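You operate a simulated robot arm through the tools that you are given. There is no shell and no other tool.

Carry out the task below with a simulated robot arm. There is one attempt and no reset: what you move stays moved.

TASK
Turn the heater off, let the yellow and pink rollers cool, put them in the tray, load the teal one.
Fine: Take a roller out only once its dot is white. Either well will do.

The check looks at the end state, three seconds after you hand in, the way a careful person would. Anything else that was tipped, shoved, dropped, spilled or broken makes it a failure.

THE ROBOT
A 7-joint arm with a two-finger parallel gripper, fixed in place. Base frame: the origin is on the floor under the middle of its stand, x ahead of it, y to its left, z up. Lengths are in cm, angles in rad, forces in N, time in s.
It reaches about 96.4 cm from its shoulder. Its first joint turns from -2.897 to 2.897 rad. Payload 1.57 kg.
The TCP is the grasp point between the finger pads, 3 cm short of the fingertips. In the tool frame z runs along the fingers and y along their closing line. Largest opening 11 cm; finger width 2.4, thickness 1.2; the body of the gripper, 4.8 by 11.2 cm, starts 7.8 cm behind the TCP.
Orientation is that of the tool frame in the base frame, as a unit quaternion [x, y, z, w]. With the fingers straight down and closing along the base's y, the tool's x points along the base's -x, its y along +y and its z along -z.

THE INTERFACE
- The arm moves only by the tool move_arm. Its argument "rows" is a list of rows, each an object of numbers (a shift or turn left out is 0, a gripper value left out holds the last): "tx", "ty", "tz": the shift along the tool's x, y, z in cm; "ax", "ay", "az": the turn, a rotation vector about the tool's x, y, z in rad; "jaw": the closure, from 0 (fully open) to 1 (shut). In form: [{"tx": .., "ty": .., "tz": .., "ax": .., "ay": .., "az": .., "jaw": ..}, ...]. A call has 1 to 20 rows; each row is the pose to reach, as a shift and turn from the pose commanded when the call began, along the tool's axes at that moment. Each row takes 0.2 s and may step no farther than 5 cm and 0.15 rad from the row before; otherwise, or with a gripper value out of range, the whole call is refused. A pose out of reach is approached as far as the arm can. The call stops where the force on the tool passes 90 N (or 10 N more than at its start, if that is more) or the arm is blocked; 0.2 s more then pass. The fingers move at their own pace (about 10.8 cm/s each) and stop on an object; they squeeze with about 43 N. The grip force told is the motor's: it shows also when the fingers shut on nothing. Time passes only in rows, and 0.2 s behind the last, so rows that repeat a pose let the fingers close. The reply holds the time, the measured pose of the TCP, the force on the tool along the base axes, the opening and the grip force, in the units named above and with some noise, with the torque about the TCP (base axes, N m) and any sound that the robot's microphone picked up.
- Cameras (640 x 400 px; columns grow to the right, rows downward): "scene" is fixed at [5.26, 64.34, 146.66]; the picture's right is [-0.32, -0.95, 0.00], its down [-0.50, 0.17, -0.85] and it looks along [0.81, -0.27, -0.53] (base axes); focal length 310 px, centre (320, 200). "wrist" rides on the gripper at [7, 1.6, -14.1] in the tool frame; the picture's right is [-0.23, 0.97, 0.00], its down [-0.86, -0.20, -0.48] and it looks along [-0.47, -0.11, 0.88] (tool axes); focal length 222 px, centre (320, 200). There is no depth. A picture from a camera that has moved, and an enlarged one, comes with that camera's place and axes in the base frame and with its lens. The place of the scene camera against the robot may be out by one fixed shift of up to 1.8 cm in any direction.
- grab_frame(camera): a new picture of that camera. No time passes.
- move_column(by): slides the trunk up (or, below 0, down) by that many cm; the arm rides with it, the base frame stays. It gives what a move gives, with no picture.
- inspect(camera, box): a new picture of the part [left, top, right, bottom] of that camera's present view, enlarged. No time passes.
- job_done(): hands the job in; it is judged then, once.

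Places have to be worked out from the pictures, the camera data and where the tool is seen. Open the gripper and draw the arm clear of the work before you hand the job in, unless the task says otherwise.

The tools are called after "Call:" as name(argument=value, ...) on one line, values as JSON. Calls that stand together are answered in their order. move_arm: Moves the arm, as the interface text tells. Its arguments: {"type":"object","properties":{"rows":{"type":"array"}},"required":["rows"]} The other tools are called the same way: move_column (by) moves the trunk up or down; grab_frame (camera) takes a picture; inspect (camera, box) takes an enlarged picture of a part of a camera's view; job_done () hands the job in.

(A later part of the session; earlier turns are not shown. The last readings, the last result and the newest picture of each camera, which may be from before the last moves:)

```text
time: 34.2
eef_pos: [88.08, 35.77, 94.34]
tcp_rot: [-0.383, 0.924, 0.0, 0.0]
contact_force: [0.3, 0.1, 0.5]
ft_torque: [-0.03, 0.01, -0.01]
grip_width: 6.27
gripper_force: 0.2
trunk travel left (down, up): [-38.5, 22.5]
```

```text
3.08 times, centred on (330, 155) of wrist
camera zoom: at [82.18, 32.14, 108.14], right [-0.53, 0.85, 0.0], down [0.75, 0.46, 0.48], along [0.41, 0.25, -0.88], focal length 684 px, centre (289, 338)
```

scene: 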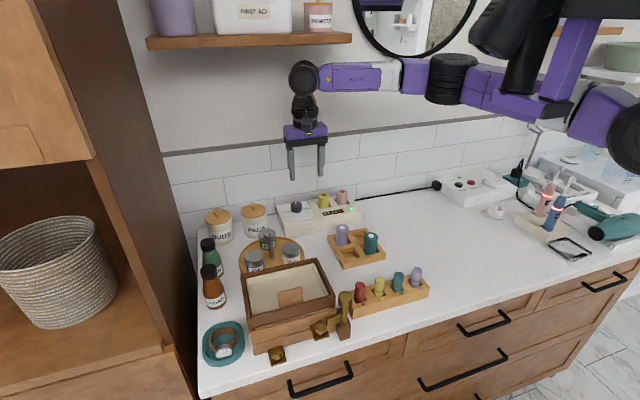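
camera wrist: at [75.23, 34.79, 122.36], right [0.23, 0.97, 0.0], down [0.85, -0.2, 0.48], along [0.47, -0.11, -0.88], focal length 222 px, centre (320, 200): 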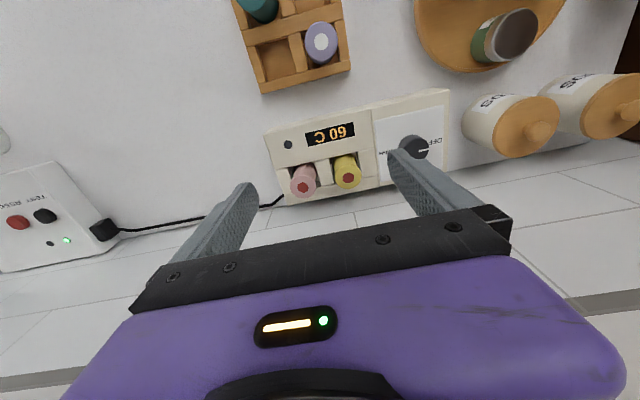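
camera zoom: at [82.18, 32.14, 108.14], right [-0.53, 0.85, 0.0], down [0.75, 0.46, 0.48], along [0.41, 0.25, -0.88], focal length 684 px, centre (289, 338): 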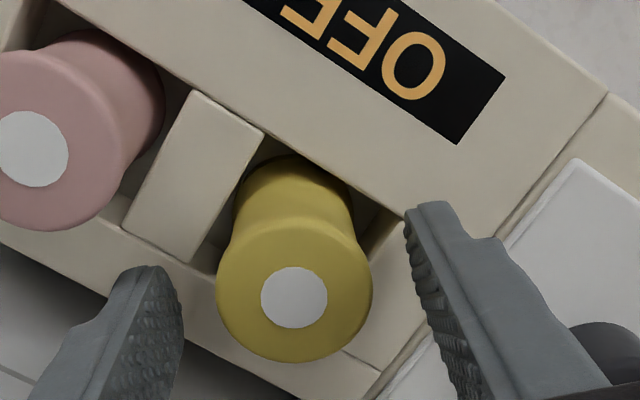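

Roller is centred between the fingers. I lower 0.4 cm more and close.

Call:
move_arm(rows=[{"tz": 0.4}, {"tz": 0.4, "jaw": 0.55}, {"tz": 0.4, "jaw": 0.65}, {"tz": 0.4, "jaw": 0.8}, {"tz": 0.4, "jaw": 0.8}])

Call:
inspect(camera="wrist", box=[240, 90, 420, 220])

Call:
inspect(camera="scene", box=[280, 140, 380, 220])

```text
time: 35.5
eef_pos: [88.13, 35.85, 93.85]
tcp_rot: [-0.382, 0.924, 0.0, 0.0]
contact_force: [-0.1, 0.5, -0.1]
ft_torque: [0.0, 0.01, -0.03]
grip_width: 3.53
gripper_force: 41.7
trunk travel left (down, up): [-38.5, 22.5]
```

```text
3.08 times, centred on (330, 155) of wrist
camera zoom: at [82.17, 32.16, 107.76], right [-0.53, 0.85, 0.0], down [0.75, 0.46, 0.48], along [0.41, 0.25, -0.88], focal length 684 px, centre (289, 338)
```

zoom: 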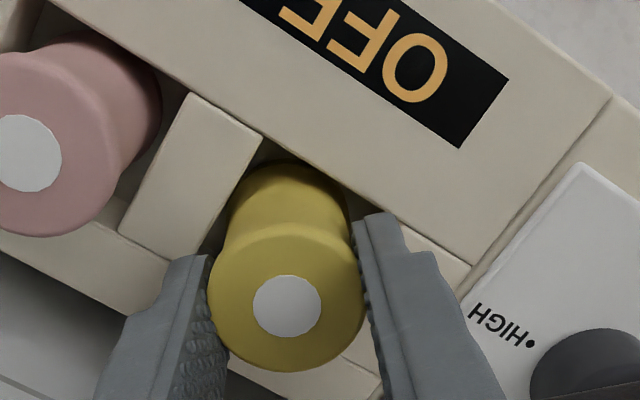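

```text
5.00 times, centred on (330, 180) of scene
camera zoom: at [5.26, 64.34, 146.66], right [-0.32, -0.95, 0.0], down [-0.5, 0.17, -0.85], along [0.81, -0.27, -0.53], focal length 1548 px, centre (270, 300)
```

zoom: 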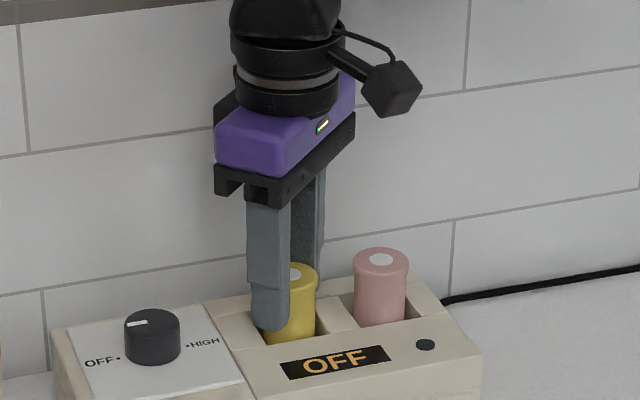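

Grip on yellow is firm with no side load. I lift straight up by raising the trunk 10 cm.

Call:
move_column(by=10)

Call:
grab_frame(camera="scene")

Call:
grab_frame(camera="wrist")

```text
time: 36.8
eef_pos: [88.05, 35.87, 103.77]
tcp_rot: [-0.382, 0.924, -0.001, -0.001]
contact_force: [0.7, -0.1, -0.7]
ft_torque: [0.03, 0.03, -0.02]
grip_width: 3.55
gripper_force: 42.1
trunk travel left (down, up): [-48.5, 12.5]
```

```text
taken
```

scene: 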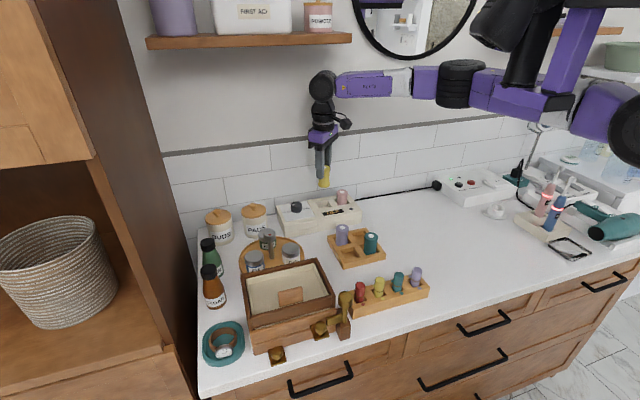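

```text
taken
camera wrist: at [82.17, 32.16, 117.75], right [-0.53, 0.85, 0.0], down [0.75, 0.46, 0.48], along [0.41, 0.25, -0.88], focal length 222 px, centre (320, 200)
```

wrist: 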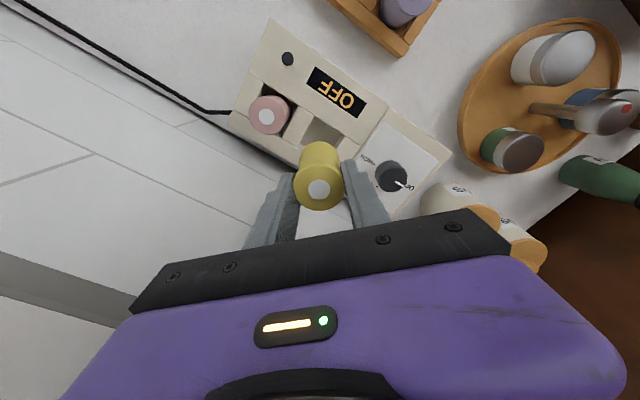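

Yellow is held cleanly. I carry it in −x at this height to above the free tray cell at (65.7, 35.8), passing ~5 cm over the lavender roller.

Call:
move_arm(rows=[{"tx": 1.6, "ty": 1.6}, {"tx": 3.4, "ty": 3.4}, {"tx": 5.4, "ty": 5.4}, {"tx": 7.4, "ty": 7.4}, {"tx": 9.4, "ty": 9.4}, {"tx": 11.4, "ty": 11.4}, {"tx": 13.4, "ty": 13.4}, {"tx": 15, "ty": 15}, {"tx": 15.85, "ty": 15.8}, {"tx": 15.85, "ty": 15.8}, {"tx": 15.85, "ty": 15.8}])

Call:
grab_frame(camera="wrist")

Call:
inspect(camera="scene", box=[310, 150, 410, 280])

```text
time: 39.2
eef_pos: [65.65, 35.72, 103.77]
tcp_rot: [-0.381, 0.925, 0.0, 0.0]
contact_force: [-0.4, -0.4, -0.8]
ft_torque: [-0.01, 0.0, 0.0]
grip_width: 3.54
gripper_force: 42.6
trunk travel left (down, up): [-48.5, 12.5]
```

```text
taken
camera wrist: at [59.77, 32.11, 117.74], right [-0.53, 0.85, 0.0], down [0.75, 0.46, 0.48], along [0.41, 0.25, -0.88], focal length 222 px, centre (320, 200)
```

wrist: 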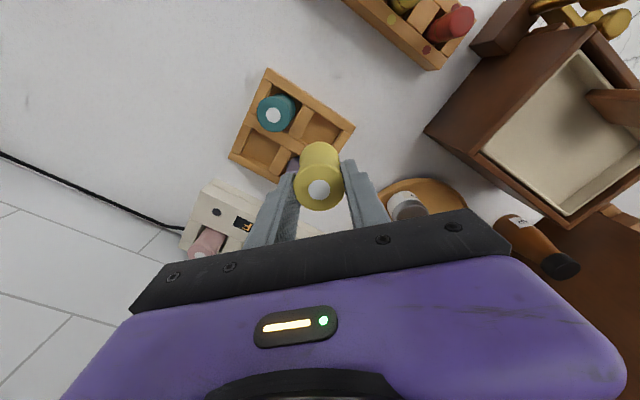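

```text
3.08 times, centred on (360, 215) of scene
camera zoom: at [5.26, 64.34, 146.66], right [-0.32, -0.95, 0.0], down [-0.5, 0.17, -0.85], along [0.81, -0.27, -0.53], focal length 953 px, centre (197, 154)
```

zoom: 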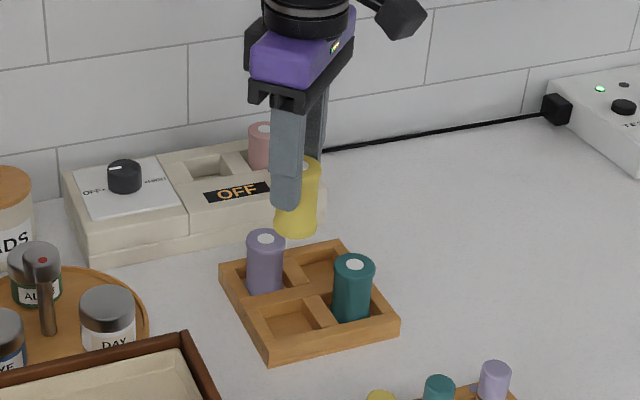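

The free cell A is visible just ahead of the held roller in the image. I enlarge to measure its centre precisely.

Call:
inspect(camera="wrist", box=[220, 60, 380, 180])

```text
3.33 times, centred on (300, 120) of wrist
camera zoom: at [59.77, 32.11, 117.74], right [-0.53, 0.85, 0.0], down [0.75, 0.46, 0.48], along [0.41, 0.25, -0.88], focal length 740 px, centre (387, 467)
```

zoom: 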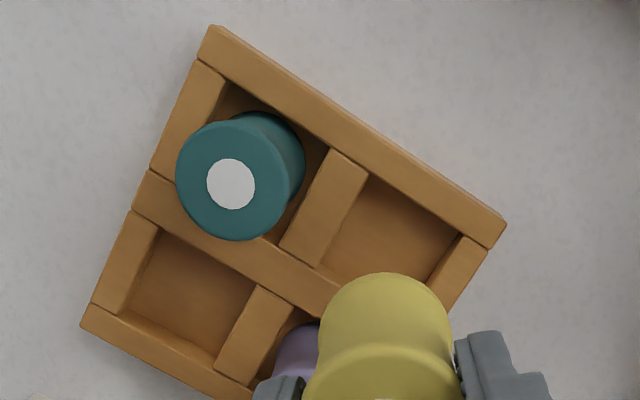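

Cell A spans x 63.5–67.7, y 33.55–37.85 (centre 65.6, 35.7), matching the TCP. I descend 9.5 cm and check before the final insertion.

Call:
move_arm(rows=[{"tz": 1.5}, {"tz": 3.5}, {"tz": 5.5}, {"tz": 7}, {"tz": 7.6}, {"tz": 7.6}])

Call:
inspect(camera="scene", box=[310, 200, 410, 280])

Call:
inspect(camera="wrist", box=[220, 60, 420, 220])

```text
time: 40.6
eef_pos: [65.8, 35.84, 96.12]
tcp_rot: [-0.382, 0.924, 0.0, 0.0]
contact_force: [-0.1, 0.7, -1.0]
ft_torque: [0.0, 0.0, -0.01]
grip_width: 3.57
gripper_force: 42.7
trunk travel left (down, up): [-48.5, 12.5]
```

```text
5.00 times, centred on (360, 240) of scene
camera zoom: at [5.26, 64.34, 146.66], right [-0.32, -0.95, 0.0], down [-0.5, 0.17, -0.85], along [0.81, -0.27, -0.53], focal length 1548 px, centre (120, 0)
```

zoom: 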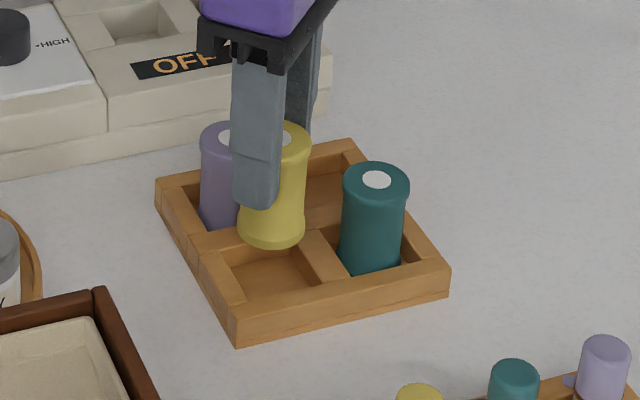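

```text
2.50 times, centred on (320, 140) of wrist
camera zoom: at [59.84, 32.16, 110.15], right [-0.53, 0.85, 0.0], down [0.75, 0.46, 0.48], along [0.41, 0.25, -0.88], focal length 555 px, centre (320, 350)
```

zoom: 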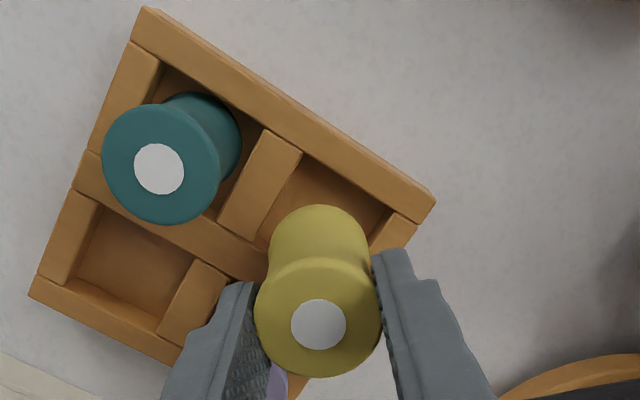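

The roller bottom (z≈89.3) is lined up over the cell. I continue down in finer steps, stopping a little above the floor and watching the force.

Call:
move_arm(rows=[{"tz": 1}, {"tz": 2}, {"tz": 2.6}, {"tz": 3.1}, {"tz": 3.4}, {"tz": 3.4}])

Call:
inspect(camera="scene", box=[310, 200, 410, 280])

Call:
inspect(camera="wrist", box=[220, 60, 420, 220])

```text
time: 42.0
eef_pos: [65.7, 35.78, 92.71]
tcp_rot: [-0.382, 0.924, 0.0, 0.0]
contact_force: [-0.2, 0.6, -0.3]
ft_torque: [-0.02, -0.02, 0.03]
grip_width: 3.54
gripper_force: 41.9
trunk travel left (down, up): [-48.5, 12.5]
```

```text
5.00 times, centred on (360, 240) of scene
camera zoom: at [5.26, 64.34, 146.66], right [-0.32, -0.95, 0.0], down [-0.5, 0.17, -0.85], along [0.81, -0.27, -0.53], focal length 1548 px, centre (120, 0)
```

zoom: 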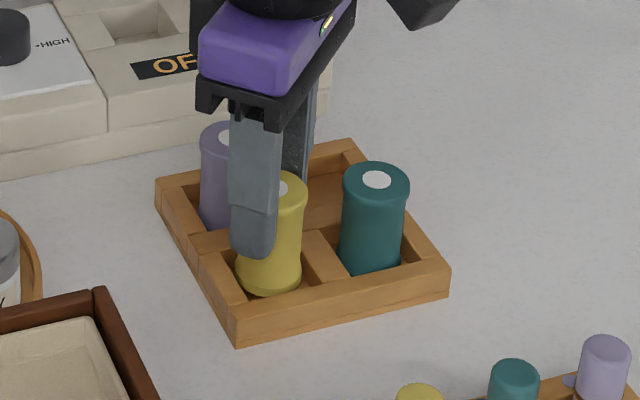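

```text
2.50 times, centred on (320, 140) of wrist
camera zoom: at [59.8, 32.16, 106.75], right [-0.53, 0.85, 0.0], down [0.75, 0.46, 0.48], along [0.41, 0.25, -0.88], focal length 555 px, centre (320, 350)
```

zoom: 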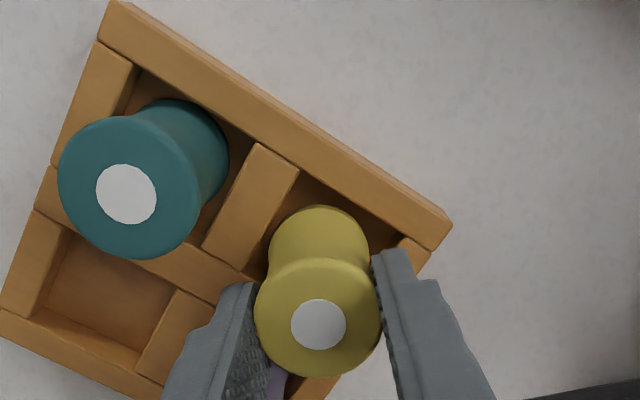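

Still free, about 0.5 cm above the cell floor. I lower in small steps and read the force.

Call:
move_arm(rows=[{"tz": 0.15}, {"tz": 0.3}, {"tz": 0.4}, {"tz": 0.4}])

Call:
inspect(camera="scene", box=[320, 220, 380, 270])

```text
time: 43.0
eef_pos: [65.68, 35.85, 92.32]
tcp_rot: [-0.381, 0.925, 0.0, 0.001]
contact_force: [0.0, -0.2, -1.1]
ft_torque: [0.01, 0.02, 0.01]
grip_width: 3.58
gripper_force: 42.1
trunk travel left (down, up): [-48.5, 12.5]
```

```text
8.00 times, centred on (350, 245) of scene
camera zoom: at [5.26, 64.34, 146.66], right [-0.32, -0.95, 0.0], down [-0.5, 0.17, -0.85], along [0.81, -0.27, -0.53], focal length 2477 px, centre (80, -160)
```

zoom: 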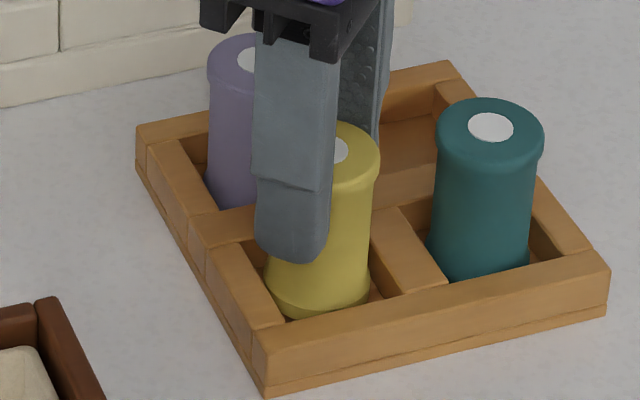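

Top of yellow is roughly 0.35 cm above its seated height. I lower another 0.35 cm in small steps.

Call:
move_arm(rows=[{"tz": 0.1}, {"tz": 0.2}, {"tz": 0.3}, {"tz": 0.3}])

```text
time: 44.0
eef_pos: [65.66, 35.89, 92.11]
tcp_rot: [-0.382, 0.924, 0.0, 0.0]
contact_force: [-0.2, 1.2, -0.7]
ft_torque: [0.0, -0.02, 0.0]
grip_width: 3.56
gripper_force: 42.5
trunk travel left (down, up): [-48.5, 12.5]
```

No contact yet (z 92.1). I keep lowering in 0.1 cm increments.

Call:
move_arm(rows=[{"tz": 0.1}, {"tz": 0.2}, {"tz": 0.2}])

Call:
inspect(camera="scene", box=[320, 220, 380, 270])

```text
time: 44.8
eef_pos: [65.65, 35.8, 91.94]
tcp_rot: [-0.381, 0.924, -0.001, 0.0]
contact_force: [-0.6, -2.3, 11.2]
ft_torque: [-0.23, 0.09, 0.0]
grip_width: 3.54
gripper_force: 42.9
trunk travel left (down, up): [-48.5, 12.5]
```

```text
8.00 times, centred on (350, 245) of scene
camera zoom: at [5.26, 64.34, 146.66], right [-0.32, -0.95, 0.0], down [-0.5, 0.17, -0.85], along [0.81, -0.27, -0.53], focal length 2477 px, centre (80, -160)
```

zoom: 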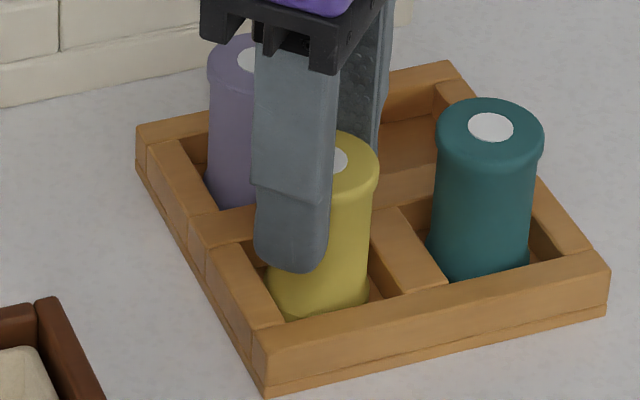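

Contact at z≈91.95 (11 N): yellow is seated. I open modestly and withdraw straight up.

Call:
move_arm(rows=[{"tz": -0.1, "jaw": 0.6}, {"tz": -0.1, "jaw": 0.5}, {"tz": -0.1, "jaw": 0.5}, {"tz": -1.5, "jaw": 0.5}, {"tz": -4, "jaw": 0.5}, {"tz": -7, "jaw": 0.5}, {"tz": -11, "jaw": 0.45}, {"tz": -12, "jaw": 0.43}, {"tz": -12, "jaw": 0.43}])

Call:
inspect(camera="scene", box=[310, 170, 410, 270])

Call:
inspect(camera="wrist", box=[220, 60, 420, 220])

```text
time: 46.8
eef_pos: [65.69, 35.8, 103.88]
tcp_rot: [-0.382, 0.924, 0.0, -0.001]
contact_force: [1.5, 0.5, -0.8]
ft_torque: [0.01, 0.0, 0.0]
grip_width: 6.26
gripper_force: 0.1
trunk travel left (down, up): [-48.5, 12.5]
```

```text
4.00 times, centred on (360, 220) of scene
camera zoom: at [5.26, 64.34, 146.66], right [-0.32, -0.95, 0.0], down [-0.5, 0.17, -0.85], along [0.81, -0.27, -0.53], focal length 1239 px, centre (160, 120)
```

zoom: 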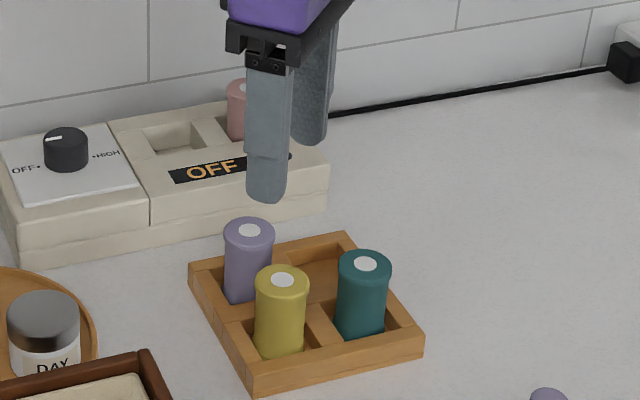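

```text
2.50 times, centred on (320, 140) of wrist
camera zoom: at [59.78, 32.14, 117.88], right [-0.53, 0.85, 0.0], down [0.75, 0.46, 0.48], along [0.41, 0.25, -0.88], focal length 555 px, centre (320, 350)
```

zoom: 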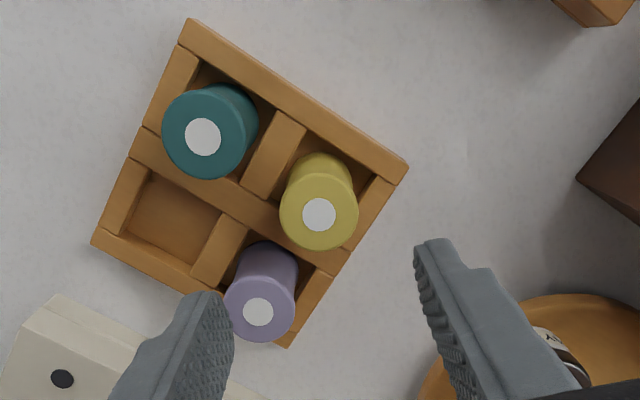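

Yellow stands upright in its cell. Now I move over pink at (88.0, 29.35) at travel height.

Call:
move_arm(rows=[{"tx": -1.2, "ty": -2.2}, {"tx": -2.8, "ty": -5}, {"tx": -4.6, "ty": -8.3}, {"tx": -6.4, "ty": -11.6}, {"tx": -8.2, "ty": -14.8}, {"tx": -10, "ty": -18}, {"tx": -11.24, "ty": -20.32}, {"tx": -11.24, "ty": -20.32}, {"tx": -11.24, "ty": -20.32}])

Call:
move_column(by=-4)

Call:
inspect(camera="wrist", box=[240, 90, 420, 220])

Call:
inspect(camera="scene", box=[280, 140, 380, 220])

```text
time: 48.8
eef_pos: [87.95, 29.51, 103.89]
tcp_rot: [-0.382, 0.924, 0.0, 0.001]
contact_force: [-0.1, 0.1, -0.5]
ft_torque: [-0.03, -0.01, 0.0]
grip_width: 6.28
gripper_force: 0.0
trunk travel left (down, up): [-48.5, 12.5]
```

```text
time: 49.6
eef_pos: [87.95, 29.45, 99.77]
tcp_rot: [-0.382, 0.924, 0.0, 0.0]
contact_force: [-0.6, -0.1, 0.3]
ft_torque: [-0.03, 0.02, -0.03]
grip_width: 6.24
gripper_force: 0.0
trunk travel left (down, up): [-44.5, 16.5]
```

```text
3.08 times, centred on (330, 155) of wrist
camera zoom: at [82.06, 25.81, 113.83], right [-0.53, 0.85, 0.0], down [0.75, 0.46, 0.48], along [0.41, 0.25, -0.88], focal length 684 px, centre (289, 338)
```

zoom: 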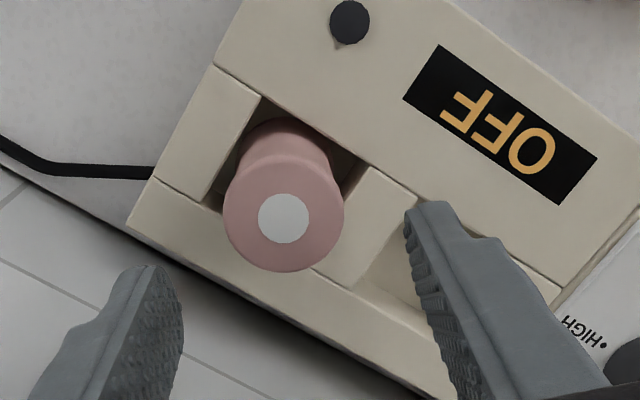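

```text
5.00 times, centred on (330, 180) of scene
camera zoom: at [5.26, 64.34, 146.66], right [-0.32, -0.95, 0.0], down [-0.5, 0.17, -0.85], along [0.81, -0.27, -0.53], focal length 1548 px, centre (270, 300)
```

zoom: 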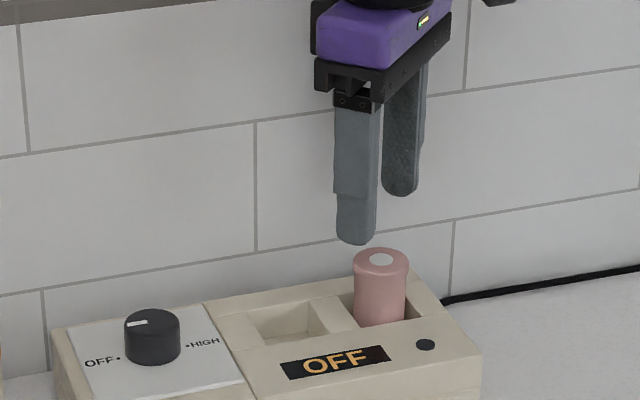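

Dot is white; pink sits ~0.2 cm off toward −y. I correct and descend to the same grip height used for yellow (z≈93.85).

Call:
move_arm(rows=[{"tx": 0.15, "ty": -0.2, "tz": 0.5}, {"tx": 0.15, "ty": -0.2, "tz": 2.5}, {"tx": 0.15, "ty": -0.2, "tz": 4.5}, {"tx": 0.15, "ty": -0.2, "tz": 5.4}, {"tx": 0.15, "ty": -0.2, "tz": 5.9}, {"tx": 0.15, "ty": -0.2, "tz": 5.9}])

Call:
inspect(camera="wrist", box=[240, 90, 420, 220])

```text
time: 51.0
eef_pos: [87.96, 29.24, 93.95]
tcp_rot: [-0.383, 0.924, 0.0, 0.0]
contact_force: [0.1, -0.5, -0.3]
ft_torque: [-0.01, 0.0, 0.0]
grip_width: 6.26
gripper_force: 0.1
trunk travel left (down, up): [-44.5, 16.5]
```

```text
3.08 times, centred on (330, 155) of wrist
camera zoom: at [82.1, 25.57, 107.93], right [-0.53, 0.85, 0.0], down [0.75, 0.46, 0.48], along [0.41, 0.25, -0.88], focal length 684 px, centre (289, 338)
```

zoom: 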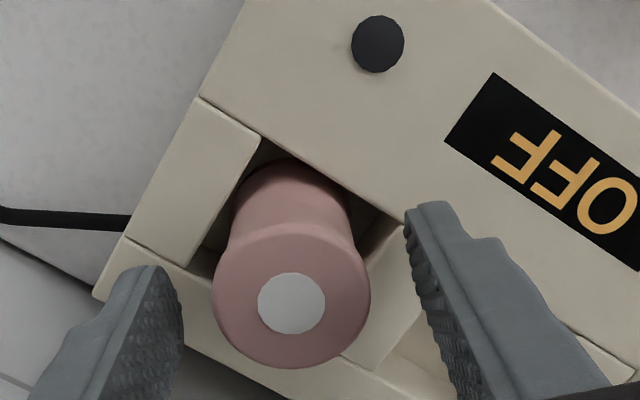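

Pink is centred between the fingers. I close on it.

Call:
move_arm(rows=[{"jaw": 0.55}, {"jaw": 0.65}, {"jaw": 0.8}, {"jaw": 0.8}])

Call:
inspect(camera="wrist", box=[240, 90, 420, 220])

```text
time: 52.0
eef_pos: [88.03, 29.25, 93.94]
tcp_rot: [-0.382, 0.924, 0.0, 0.0]
contact_force: [-0.7, 0.0, 0.2]
ft_torque: [0.0, -0.01, 0.0]
grip_width: 3.56
gripper_force: 42.5
trunk travel left (down, up): [-44.5, 16.5]
```

```text
3.08 times, centred on (330, 155) of wrist
camera zoom: at [82.1, 25.56, 107.94], right [-0.53, 0.85, 0.0], down [0.75, 0.46, 0.48], along [0.41, 0.25, -0.88], focal length 684 px, centre (289, 338)
```

zoom: 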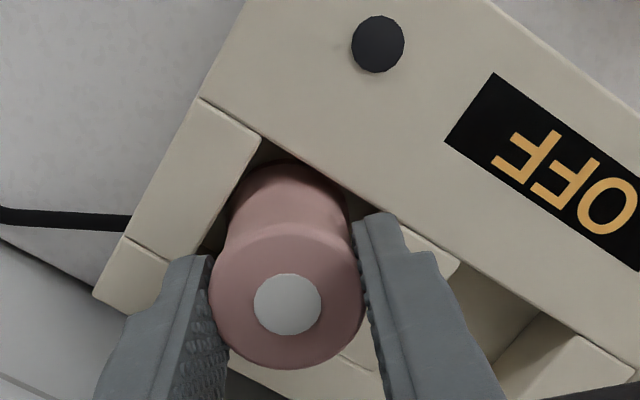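

Firm grip on pink. I lift 10 cm with the trunk, then carry to cell B whose centre I measured at (71.7, 29.55).

Call:
move_column(by=10)

Call:
move_arm(rows=[{"tx": 1.3, "ty": 1.35}, {"tx": 2.9, "ty": 3}, {"tx": 4.6, "ty": 4.8}, {"tx": 6.4, "ty": 6.6}, {"tx": 8.2, "ty": 8.5}, {"tx": 10, "ty": 10.3}, {"tx": 11.33, "ty": 11.72}, {"tx": 11.33, "ty": 11.72}, {"tx": 11.33, "ty": 11.72}])

Call:
inspect(camera="wrist", box=[220, 60, 420, 220])

Call:
inspect(camera="scene", box=[310, 170, 410, 270])

```text
time: 53.3
eef_pos: [87.89, 29.26, 103.92]
tcp_rot: [-0.382, 0.924, 0.0, 0.0]
contact_force: [-0.2, -0.4, 0.1]
ft_torque: [0.0, 0.02, -0.01]
grip_width: 3.54
gripper_force: 42.6
trunk travel left (down, up): [-54.5, 6.5]
```

```text
time: 55.3
eef_pos: [71.63, 29.5, 103.99]
tcp_rot: [-0.382, 0.924, 0.0, 0.0]
contact_force: [-0.6, -0.3, -0.3]
ft_torque: [0.04, -0.01, 0.0]
grip_width: 3.55
gripper_force: 42.2
trunk travel left (down, up): [-54.5, 6.5]
```

```text
2.50 times, centred on (320, 140) of wrist
camera zoom: at [65.82, 25.83, 118.0], right [-0.53, 0.85, 0.0], down [0.75, 0.46, 0.48], along [0.41, 0.25, -0.88], focal length 555 px, centre (320, 350)
```

zoom: 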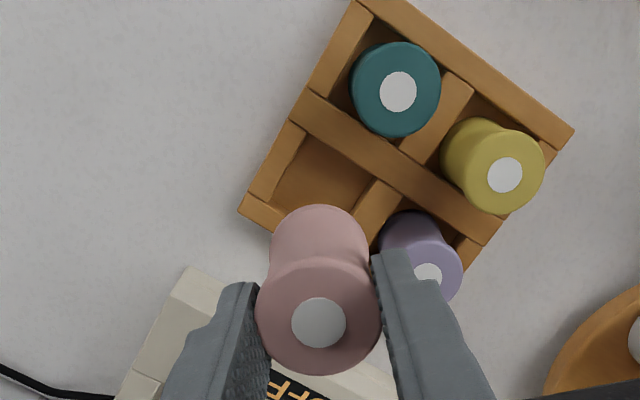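

```text
4.00 times, centred on (360, 220) of scene
camera zoom: at [5.26, 64.34, 146.66], right [-0.32, -0.95, 0.0], down [-0.5, 0.17, -0.85], along [0.81, -0.27, -0.53], focal length 1239 px, centre (160, 120)
```

zoom: 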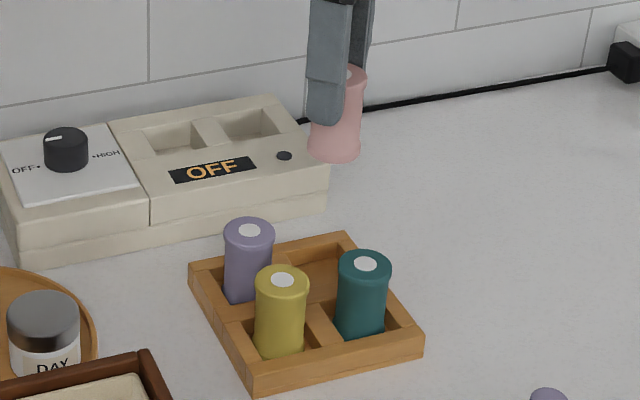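

Cell B centre re-measured at about (71.75, 29.6); I'm within 0.15 cm. I nudge 0.1 cm and descend 8 cm for a check.

Call:
move_arm(rows=[{"tx": -0.1, "tz": 1.5}, {"tx": -0.1, "tz": 3.5}, {"tx": -0.1, "tz": 5.5}, {"tx": -0.1, "tz": 7}, {"tx": -0.1, "tz": 8}, {"tx": -0.1, "tz": 8}])

Call:
inspect(camera="scene", box=[310, 200, 410, 280])

Call:
inspect(camera="wrist", box=[220, 60, 420, 220])

```text
time: 56.7
eef_pos: [71.82, 29.64, 95.99]
tcp_rot: [-0.382, 0.924, 0.0, 0.0]
contact_force: [0.1, -0.4, 0.2]
ft_torque: [0.0, -0.01, 0.02]
grip_width: 3.54
gripper_force: 43.1
trunk travel left (down, up): [-54.5, 6.5]
```

```text
5.00 times, centred on (360, 240) of scene
camera zoom: at [5.26, 64.34, 146.66], right [-0.32, -0.95, 0.0], down [-0.5, 0.17, -0.85], along [0.81, -0.27, -0.53], focal length 1548 px, centre (120, 0)
```

zoom: 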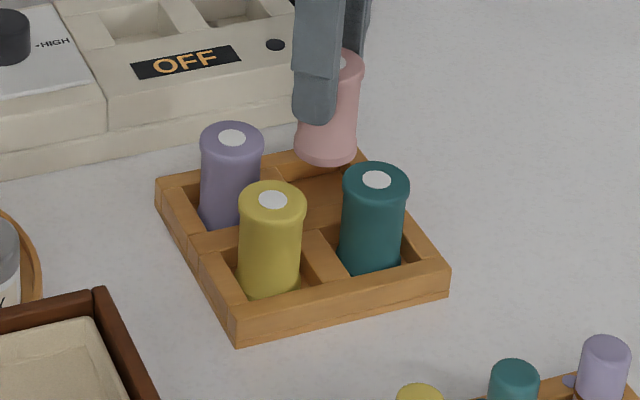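

```text
2.50 times, centred on (320, 140) of wrist
camera zoom: at [65.93, 25.91, 109.97], right [-0.53, 0.85, 0.0], down [0.75, 0.46, 0.48], along [0.41, 0.25, -0.88], focal length 555 px, centre (320, 350)
```

zoom: 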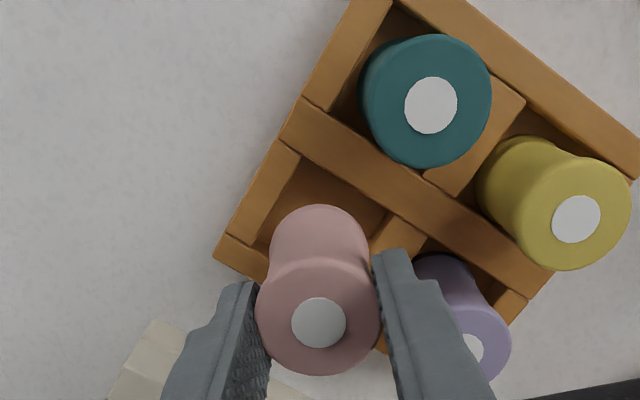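

Alignment over cell B looks right. I continue down to just above the floor.

Call:
move_arm(rows=[{"tz": 1}, {"tz": 2}, {"tz": 2.8}, {"tz": 3.3}, {"tz": 3.5}, {"tz": 3.5}])

Call:
inspect(camera="scene", box=[320, 210, 390, 260])

Call:
inspect(camera="wrist", box=[220, 60, 420, 220])

```text
time: 58.1
eef_pos: [71.78, 29.6, 92.35]
tcp_rot: [-0.382, 0.924, 0.0, -0.001]
contact_force: [-0.2, 0.0, -0.5]
ft_torque: [-0.01, 0.01, 0.0]
grip_width: 3.54
gripper_force: 42.0
trunk travel left (down, up): [-54.5, 6.5]
```

```text
8.00 times, centred on (355, 235) of scene
camera zoom: at [5.26, 64.34, 146.66], right [-0.32, -0.95, 0.0], down [-0.5, 0.17, -0.85], along [0.81, -0.27, -0.53], focal length 2477 px, centre (40, -80)
```

zoom: 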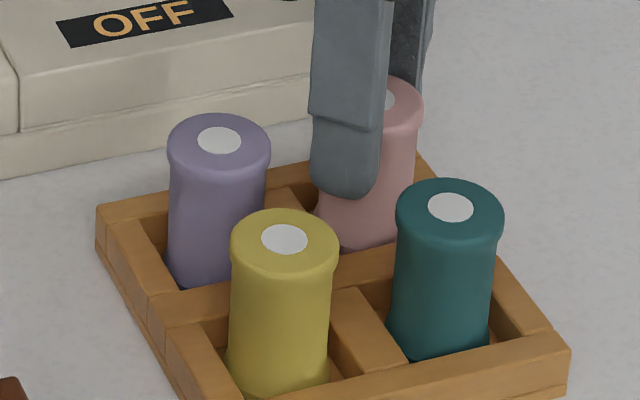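

```text
2.50 times, centred on (320, 140) of wrist
camera zoom: at [65.91, 25.91, 106.45], right [-0.53, 0.85, 0.0], down [0.75, 0.46, 0.48], along [0.41, 0.25, -0.88], focal length 555 px, centre (320, 350)
```

zoom: 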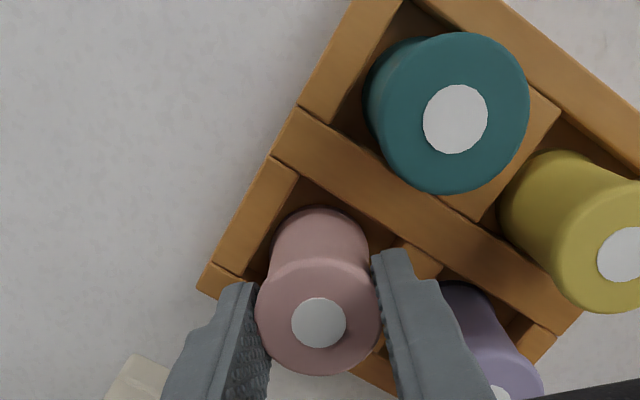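

Still free at z≈92.4; expected contact near 92.05. I lower in 0.1 cm steps.

Call:
move_arm(rows=[{"tz": 0.1}, {"tz": 0.2}, {"tz": 0.3}, {"tz": 0.3}])

```text
time: 59.1
eef_pos: [71.83, 29.61, 92.13]
tcp_rot: [-0.382, 0.924, 0.0, 0.001]
contact_force: [0.5, -0.4, -1.3]
ft_torque: [-0.03, -0.01, 0.04]
grip_width: 3.59
gripper_force: 42.6
trunk travel left (down, up): [-54.5, 6.5]
```

No contact yet; a further 0.15 cm.

Call:
move_arm(rows=[{"tz": 0.08}, {"tz": 0.16}, {"tz": 0.16}])

```text
time: 59.9
eef_pos: [71.72, 29.63, 92.08]
tcp_rot: [-0.382, 0.924, 0.001, 0.001]
contact_force: [-2.6, -5.5, 20.0]
ft_torque: [-0.38, 0.29, -0.01]
grip_width: 3.57
gripper_force: 42.4
trunk travel left (down, up): [-54.5, 6.5]
```

Contact at 20 N: pink is on the floor of the cell. I relieve slightly, open and rise.

Call:
move_arm(rows=[{"tz": -0.12}, {"tz": -0.12, "jaw": 0.6}, {"tz": -0.12, "jaw": 0.5}, {"tz": -0.12, "jaw": 0.5}, {"tz": -1.5, "jaw": 0.5}, {"tz": -4, "jaw": 0.5}, {"tz": -7, "jaw": 0.5}, {"tz": -10, "jaw": 0.45}, {"tz": -10, "jaw": 0.43}])

Call:
inspect(camera="scene", box=[310, 170, 410, 270])

Call:
inspect(camera="wrist", box=[220, 40, 420, 200])

```text
time: 61.9
eef_pos: [71.74, 29.55, 102.07]
tcp_rot: [-0.382, 0.924, 0.0, 0.0]
contact_force: [-0.7, 0.1, -0.1]
ft_torque: [0.03, 0.01, -0.02]
grip_width: 6.27
gripper_force: 0.1
trunk travel left (down, up): [-54.5, 6.5]
```

```text
4.00 times, centred on (360, 220) of scene
camera zoom: at [5.26, 64.34, 146.66], right [-0.32, -0.95, 0.0], down [-0.5, 0.17, -0.85], along [0.81, -0.27, -0.53], focal length 1239 px, centre (160, 120)
```

zoom: 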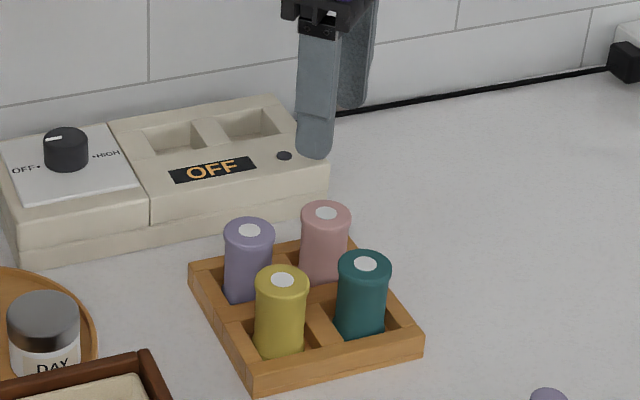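

```text
2.50 times, centred on (320, 120) of wrist
camera zoom: at [65.88, 25.95, 116.06], right [-0.53, 0.85, 0.0], down [0.75, 0.46, 0.48], along [0.41, 0.25, -0.88], focal length 555 px, centre (320, 400)
```

zoom: 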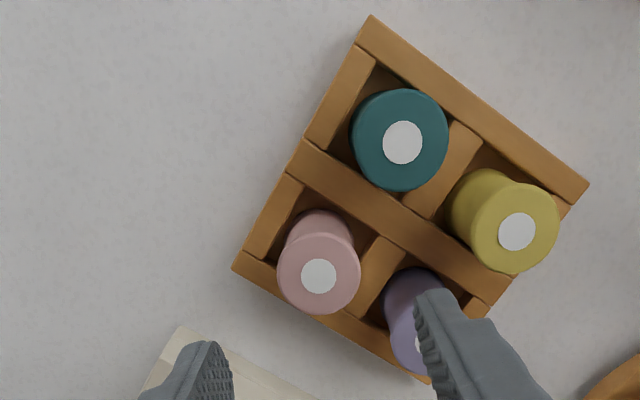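

Both cooled rollers stand in the tray, and all four rollers are upright. I move over teal at (65.58, 29.6) and come down to z≈97.

Call:
move_arm(rows=[{"tx": 1.4, "ty": 1.4}, {"tx": 2.9, "ty": 2.9}, {"tx": 4.33, "ty": 4.38}, {"tx": 4.33, "ty": 4.38, "tz": 2}, {"tx": 4.33, "ty": 4.38, "tz": 4}, {"tx": 4.33, "ty": 4.38, "tz": 4}])

Call:
inspect(camera="wrist", box=[240, 90, 420, 220])

Call:
inspect(camera="scene", box=[310, 170, 410, 270])

```text
time: 63.3
eef_pos: [65.63, 29.53, 98.0]
tcp_rot: [-0.382, 0.924, 0.0, -0.001]
contact_force: [0.2, 0.2, -0.7]
ft_torque: [0.02, -0.01, 0.03]
grip_width: 6.29
gripper_force: 0.0
trunk travel left (down, up): [-54.5, 6.5]
```

```text
3.08 times, centred on (330, 155) of wrist
camera zoom: at [59.7, 25.87, 111.95], right [-0.53, 0.85, 0.0], down [0.75, 0.46, 0.48], along [0.41, 0.25, -0.88], focal length 684 px, centre (289, 338)
```

zoom: 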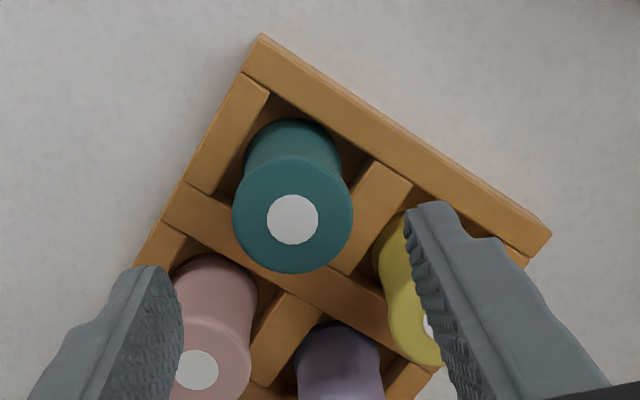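

```text
4.00 times, centred on (360, 220) of scene
camera zoom: at [5.26, 64.34, 146.66], right [-0.32, -0.95, 0.0], down [-0.5, 0.17, -0.85], along [0.81, -0.27, -0.53], focal length 1239 px, centre (160, 120)
```

zoom: 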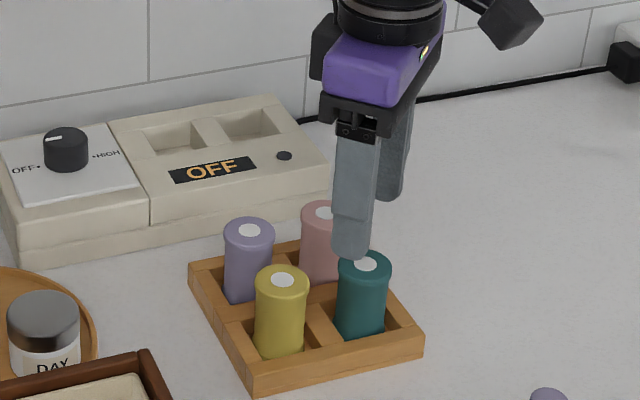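

Teal is centred and the fingers have >1 cm clearance to pink and yellow. I descend to grip height z≈92.1.

Call:
move_arm(rows=[{"tz": 1.5}, {"tz": 3.2}, {"tz": 4.8}, {"tz": 5.5}, {"tz": 5.8}, {"tz": 5.8}])

Call:
inspect(camera="wrist", box=[240, 90, 420, 220])

Call:
inspect(camera="scene", box=[320, 210, 400, 270])

```text
time: 64.7
eef_pos: [65.59, 29.66, 92.09]
tcp_rot: [-0.382, 0.924, 0.0, -0.001]
contact_force: [0.4, -0.1, 0.0]
ft_torque: [0.02, 0.03, -0.02]
grip_width: 6.28
gripper_force: 0.0
trunk travel left (down, up): [-54.5, 6.5]
```

```text
3.08 times, centred on (330, 155) of wrist
camera zoom: at [59.71, 25.96, 106.17], right [-0.53, 0.85, 0.0], down [0.75, 0.46, 0.48], along [0.41, 0.25, -0.88], focal length 684 px, centre (289, 338)
```

zoom: 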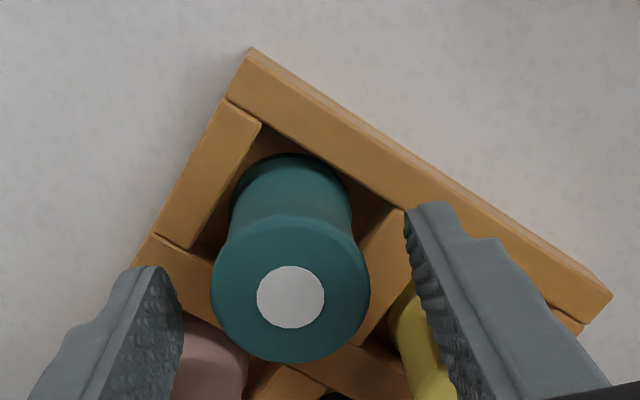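

```text
6.67 times, centred on (360, 240) of scene
camera zoom: at [5.26, 64.34, 146.66], right [-0.32, -0.95, 0.0], down [-0.5, 0.17, -0.85], along [0.81, -0.27, -0.53], focal length 2064 px, centre (53, -67)
```

zoom: 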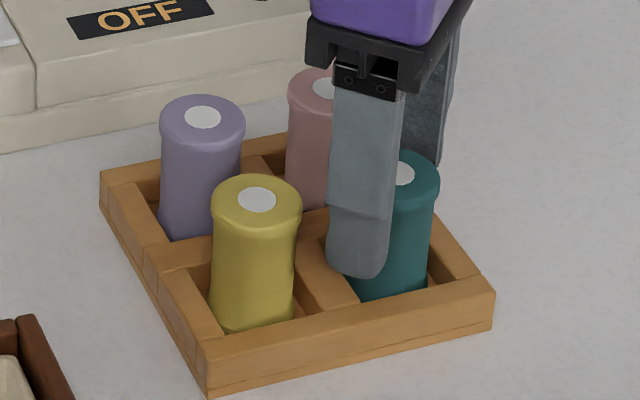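

No contact and teal is centred. I close on it.

Call:
move_arm(rows=[{"jaw": 0.55}, {"jaw": 0.65}, {"jaw": 0.8}, {"jaw": 0.8}])

```text
time: 65.7
eef_pos: [65.73, 29.69, 92.18]
tcp_rot: [-0.382, 0.924, -0.001, 0.001]
contact_force: [-0.8, -0.4, -0.5]
ft_torque: [0.01, 0.02, 0.05]
grip_width: 3.56
gripper_force: 42.0
trunk travel left (down, up): [-54.5, 6.5]
```

Teal is gripped (3.56 cm, 42 N). I lift 12 cm and check it hangs upright.

Call:
move_arm(rows=[{"tz": -1}, {"tz": -3}, {"tz": -5.5}, {"tz": -8}, {"tz": -10.5}, {"tz": -12}, {"tz": -12}])

Call:
inspect(camera="scene", box=[310, 160, 410, 270])

Call:
grab_frame(camera="wrist")

```text
time: 67.3
eef_pos: [65.72, 29.68, 104.13]
tcp_rot: [-0.382, 0.924, 0.001, 0.0]
contact_force: [-0.5, -0.4, 0.0]
ft_torque: [0.0, 0.0, 0.01]
grip_width: 3.57
gripper_force: 42.6
trunk travel left (down, up): [-54.5, 6.5]
```

```text
3.64 times, centred on (360, 215) of scene
camera zoom: at [5.26, 64.34, 146.66], right [-0.32, -0.95, 0.0], down [-0.5, 0.17, -0.85], along [0.81, -0.27, -0.53], focal length 1126 px, centre (174, 146)
```

zoom: 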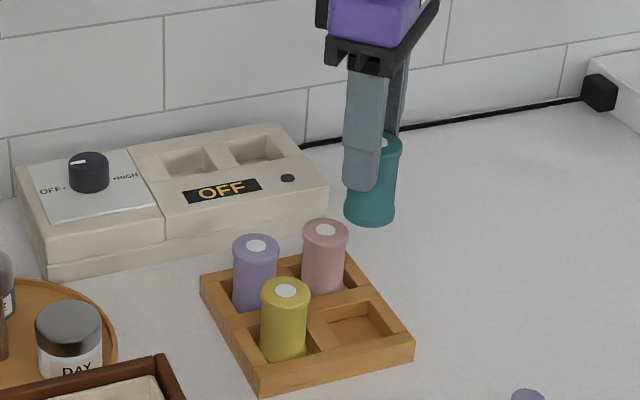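

```text
taken
camera wrist: at [59.72, 25.95, 118.25], right [-0.53, 0.85, 0.0], down [0.75, 0.46, 0.48], along [0.41, 0.25, -0.88], focal length 222 px, centre (320, 200)
```

wrist: 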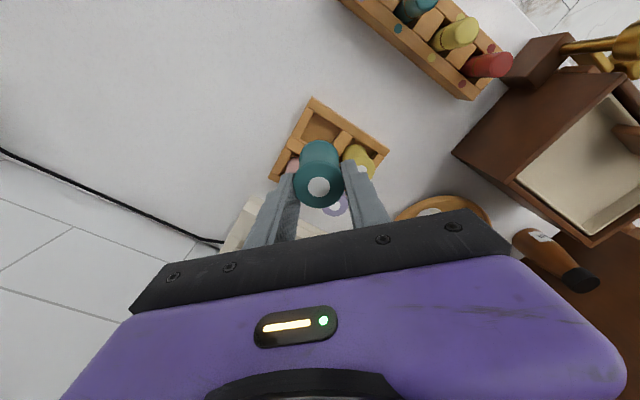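

Teal hangs upright. I carry it over to above the right well at (88.0, 29.25), clearing pink by ~5 cm.

Call:
move_arm(rows=[{"tx": -1.6, "ty": -1.65}, {"tx": -3.4, "ty": -3.5}, {"tx": -5.4, "ty": -5.6}, {"tx": -7.4, "ty": -7.65}, {"tx": -9.4, "ty": -9.7}, {"tx": -11.4, "ty": -11.8}, {"tx": -13.4, "ty": -13.9}, {"tx": -15, "ty": -15.5}, {"tx": -15.5, "ty": -16.03}, {"tx": -15.5, "ty": -16.03}, {"tx": -15.5, "ty": -16.03}])

Call:
inspect(camera="wrist", box=[220, 60, 420, 220])

Call:
inspect(camera="scene", box=[280, 130, 400, 230])

```text
time: 69.7
eef_pos: [87.82, 29.24, 104.28]
tcp_rot: [-0.383, 0.924, 0.0, 0.0]
contact_force: [0.1, 0.0, -0.5]
ft_torque: [0.0, 0.01, 0.0]
grip_width: 3.56
gripper_force: 42.6
trunk travel left (down, up): [-54.5, 6.5]
```

```text
2.50 times, centred on (320, 140) of wrist
camera zoom: at [81.95, 25.56, 118.2], right [-0.53, 0.85, 0.0], down [0.75, 0.46, 0.48], along [0.41, 0.25, -0.88], focal length 555 px, centre (320, 350)
```

zoom: 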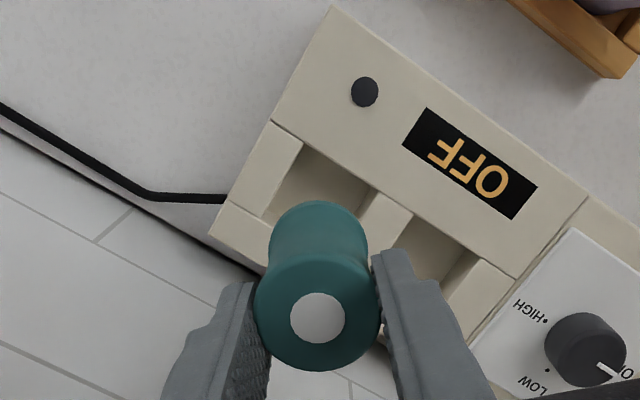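

```text
4.00 times, centred on (340, 180) of scene
camera zoom: at [5.26, 64.34, 146.66], right [-0.32, -0.95, 0.0], down [-0.5, 0.17, -0.85], along [0.81, -0.27, -0.53], focal length 1239 px, centre (240, 280)
```

zoom: 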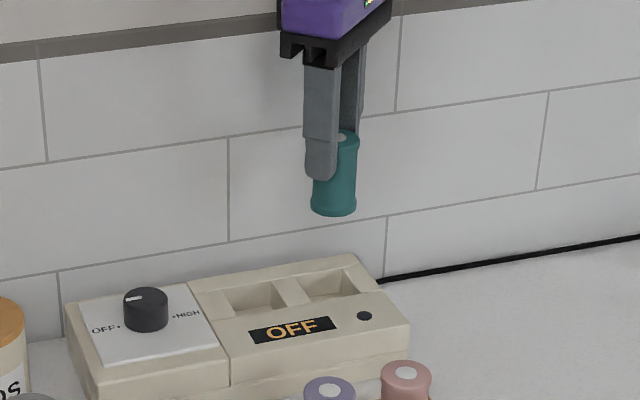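

Well spans x 86.1–90.1, y 27.15–31.3 (centre ≈88.1, 29.23). I nudge ~0.2 cm in +x and lower 6 cm with the trunk, leaving the roller bottom ~1 cm above the surface.

Call:
move_arm(rows=[{"tx": -0.17, "ty": -0.11}, {"tx": -0.17, "ty": -0.11}])

Call:
move_column(by=-6)

Call:
inspect(camera="wrist", box=[220, 60, 420, 220])

Call:
inspect(camera="scene", box=[290, 150, 370, 220])

```text
time: 70.3
eef_pos: [88.11, 29.23, 104.15]
tcp_rot: [-0.382, 0.924, -0.001, -0.001]
contact_force: [-0.8, 0.5, -1.0]
ft_torque: [0.0, 0.01, 0.03]
grip_width: 3.55
gripper_force: 42.9
trunk travel left (down, up): [-54.5, 6.5]
```

```text
time: 71.3
eef_pos: [88.06, 29.32, 98.16]
tcp_rot: [-0.382, 0.924, 0.001, -0.001]
contact_force: [-0.5, 0.1, 0.5]
ft_torque: [0.03, 0.0, 0.0]
grip_width: 3.56
gripper_force: 42.7
trunk travel left (down, up): [-48.5, 12.5]
```

```text
2.50 times, centred on (320, 140) of wrist
camera zoom: at [82.18, 25.62, 112.19], right [-0.53, 0.85, 0.0], down [0.75, 0.46, 0.48], along [0.41, 0.25, -0.88], focal length 555 px, centre (320, 350)
```

zoom: 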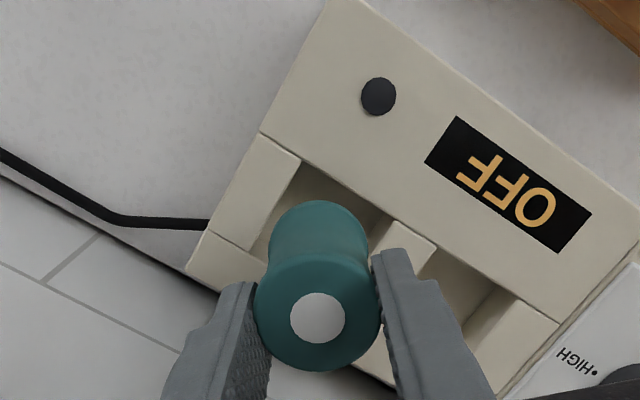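

```text
5.71 times, centred on (330, 185) of scene
camera zoom: at [5.26, 64.34, 146.66], right [-0.32, -0.95, 0.0], down [-0.5, 0.17, -0.85], along [0.81, -0.27, -0.53], focal length 1770 px, centre (263, 286)
```

zoom: 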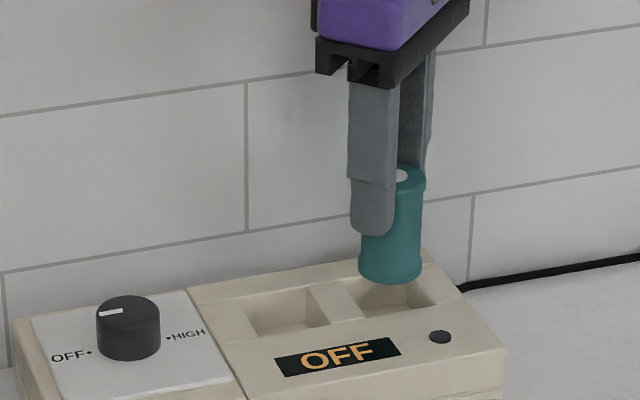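

The roller is lined up with where pink sat. I lower slowly into the well, watching forces.

Call:
move_arm(rows=[{"tz": 0.5}, {"tz": 1.0}, {"tz": 1.5}, {"tz": 1.9}, {"tz": 1.9}])

Call:
inspect(camera="scene", box=[300, 160, 370, 220])

Call:
inspect(camera="wrist", box=[240, 90, 400, 210])

```text
time: 72.5
eef_pos: [88.1, 29.29, 96.31]
tcp_rot: [-0.382, 0.924, 0.0, 0.0]
contact_force: [0.5, 0.1, -0.1]
ft_torque: [0.01, 0.02, -0.02]
grip_width: 3.55
gripper_force: 42.2
trunk travel left (down, up): [-48.5, 12.5]
```

```text
6.67 times, centred on (335, 190) of scene
camera zoom: at [5.26, 64.34, 146.66], right [-0.32, -0.95, 0.0], down [-0.5, 0.17, -0.85], along [0.81, -0.27, -0.53], focal length 2064 px, centre (220, 267)
```

zoom: 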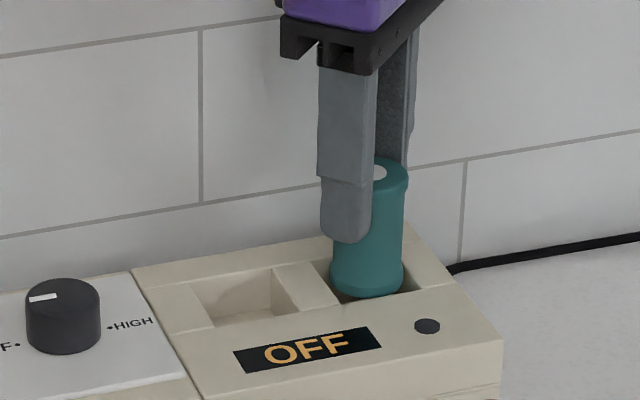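

```text
3.33 times, centred on (320, 150) of wrist
camera zoom: at [82.18, 25.64, 110.26], right [-0.53, 0.85, 0.0], down [0.75, 0.46, 0.48], along [0.41, 0.25, -0.88], focal length 740 px, centre (320, 367)
```

zoom: 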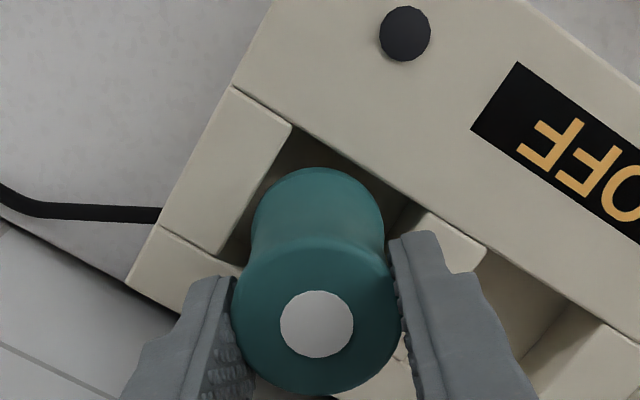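

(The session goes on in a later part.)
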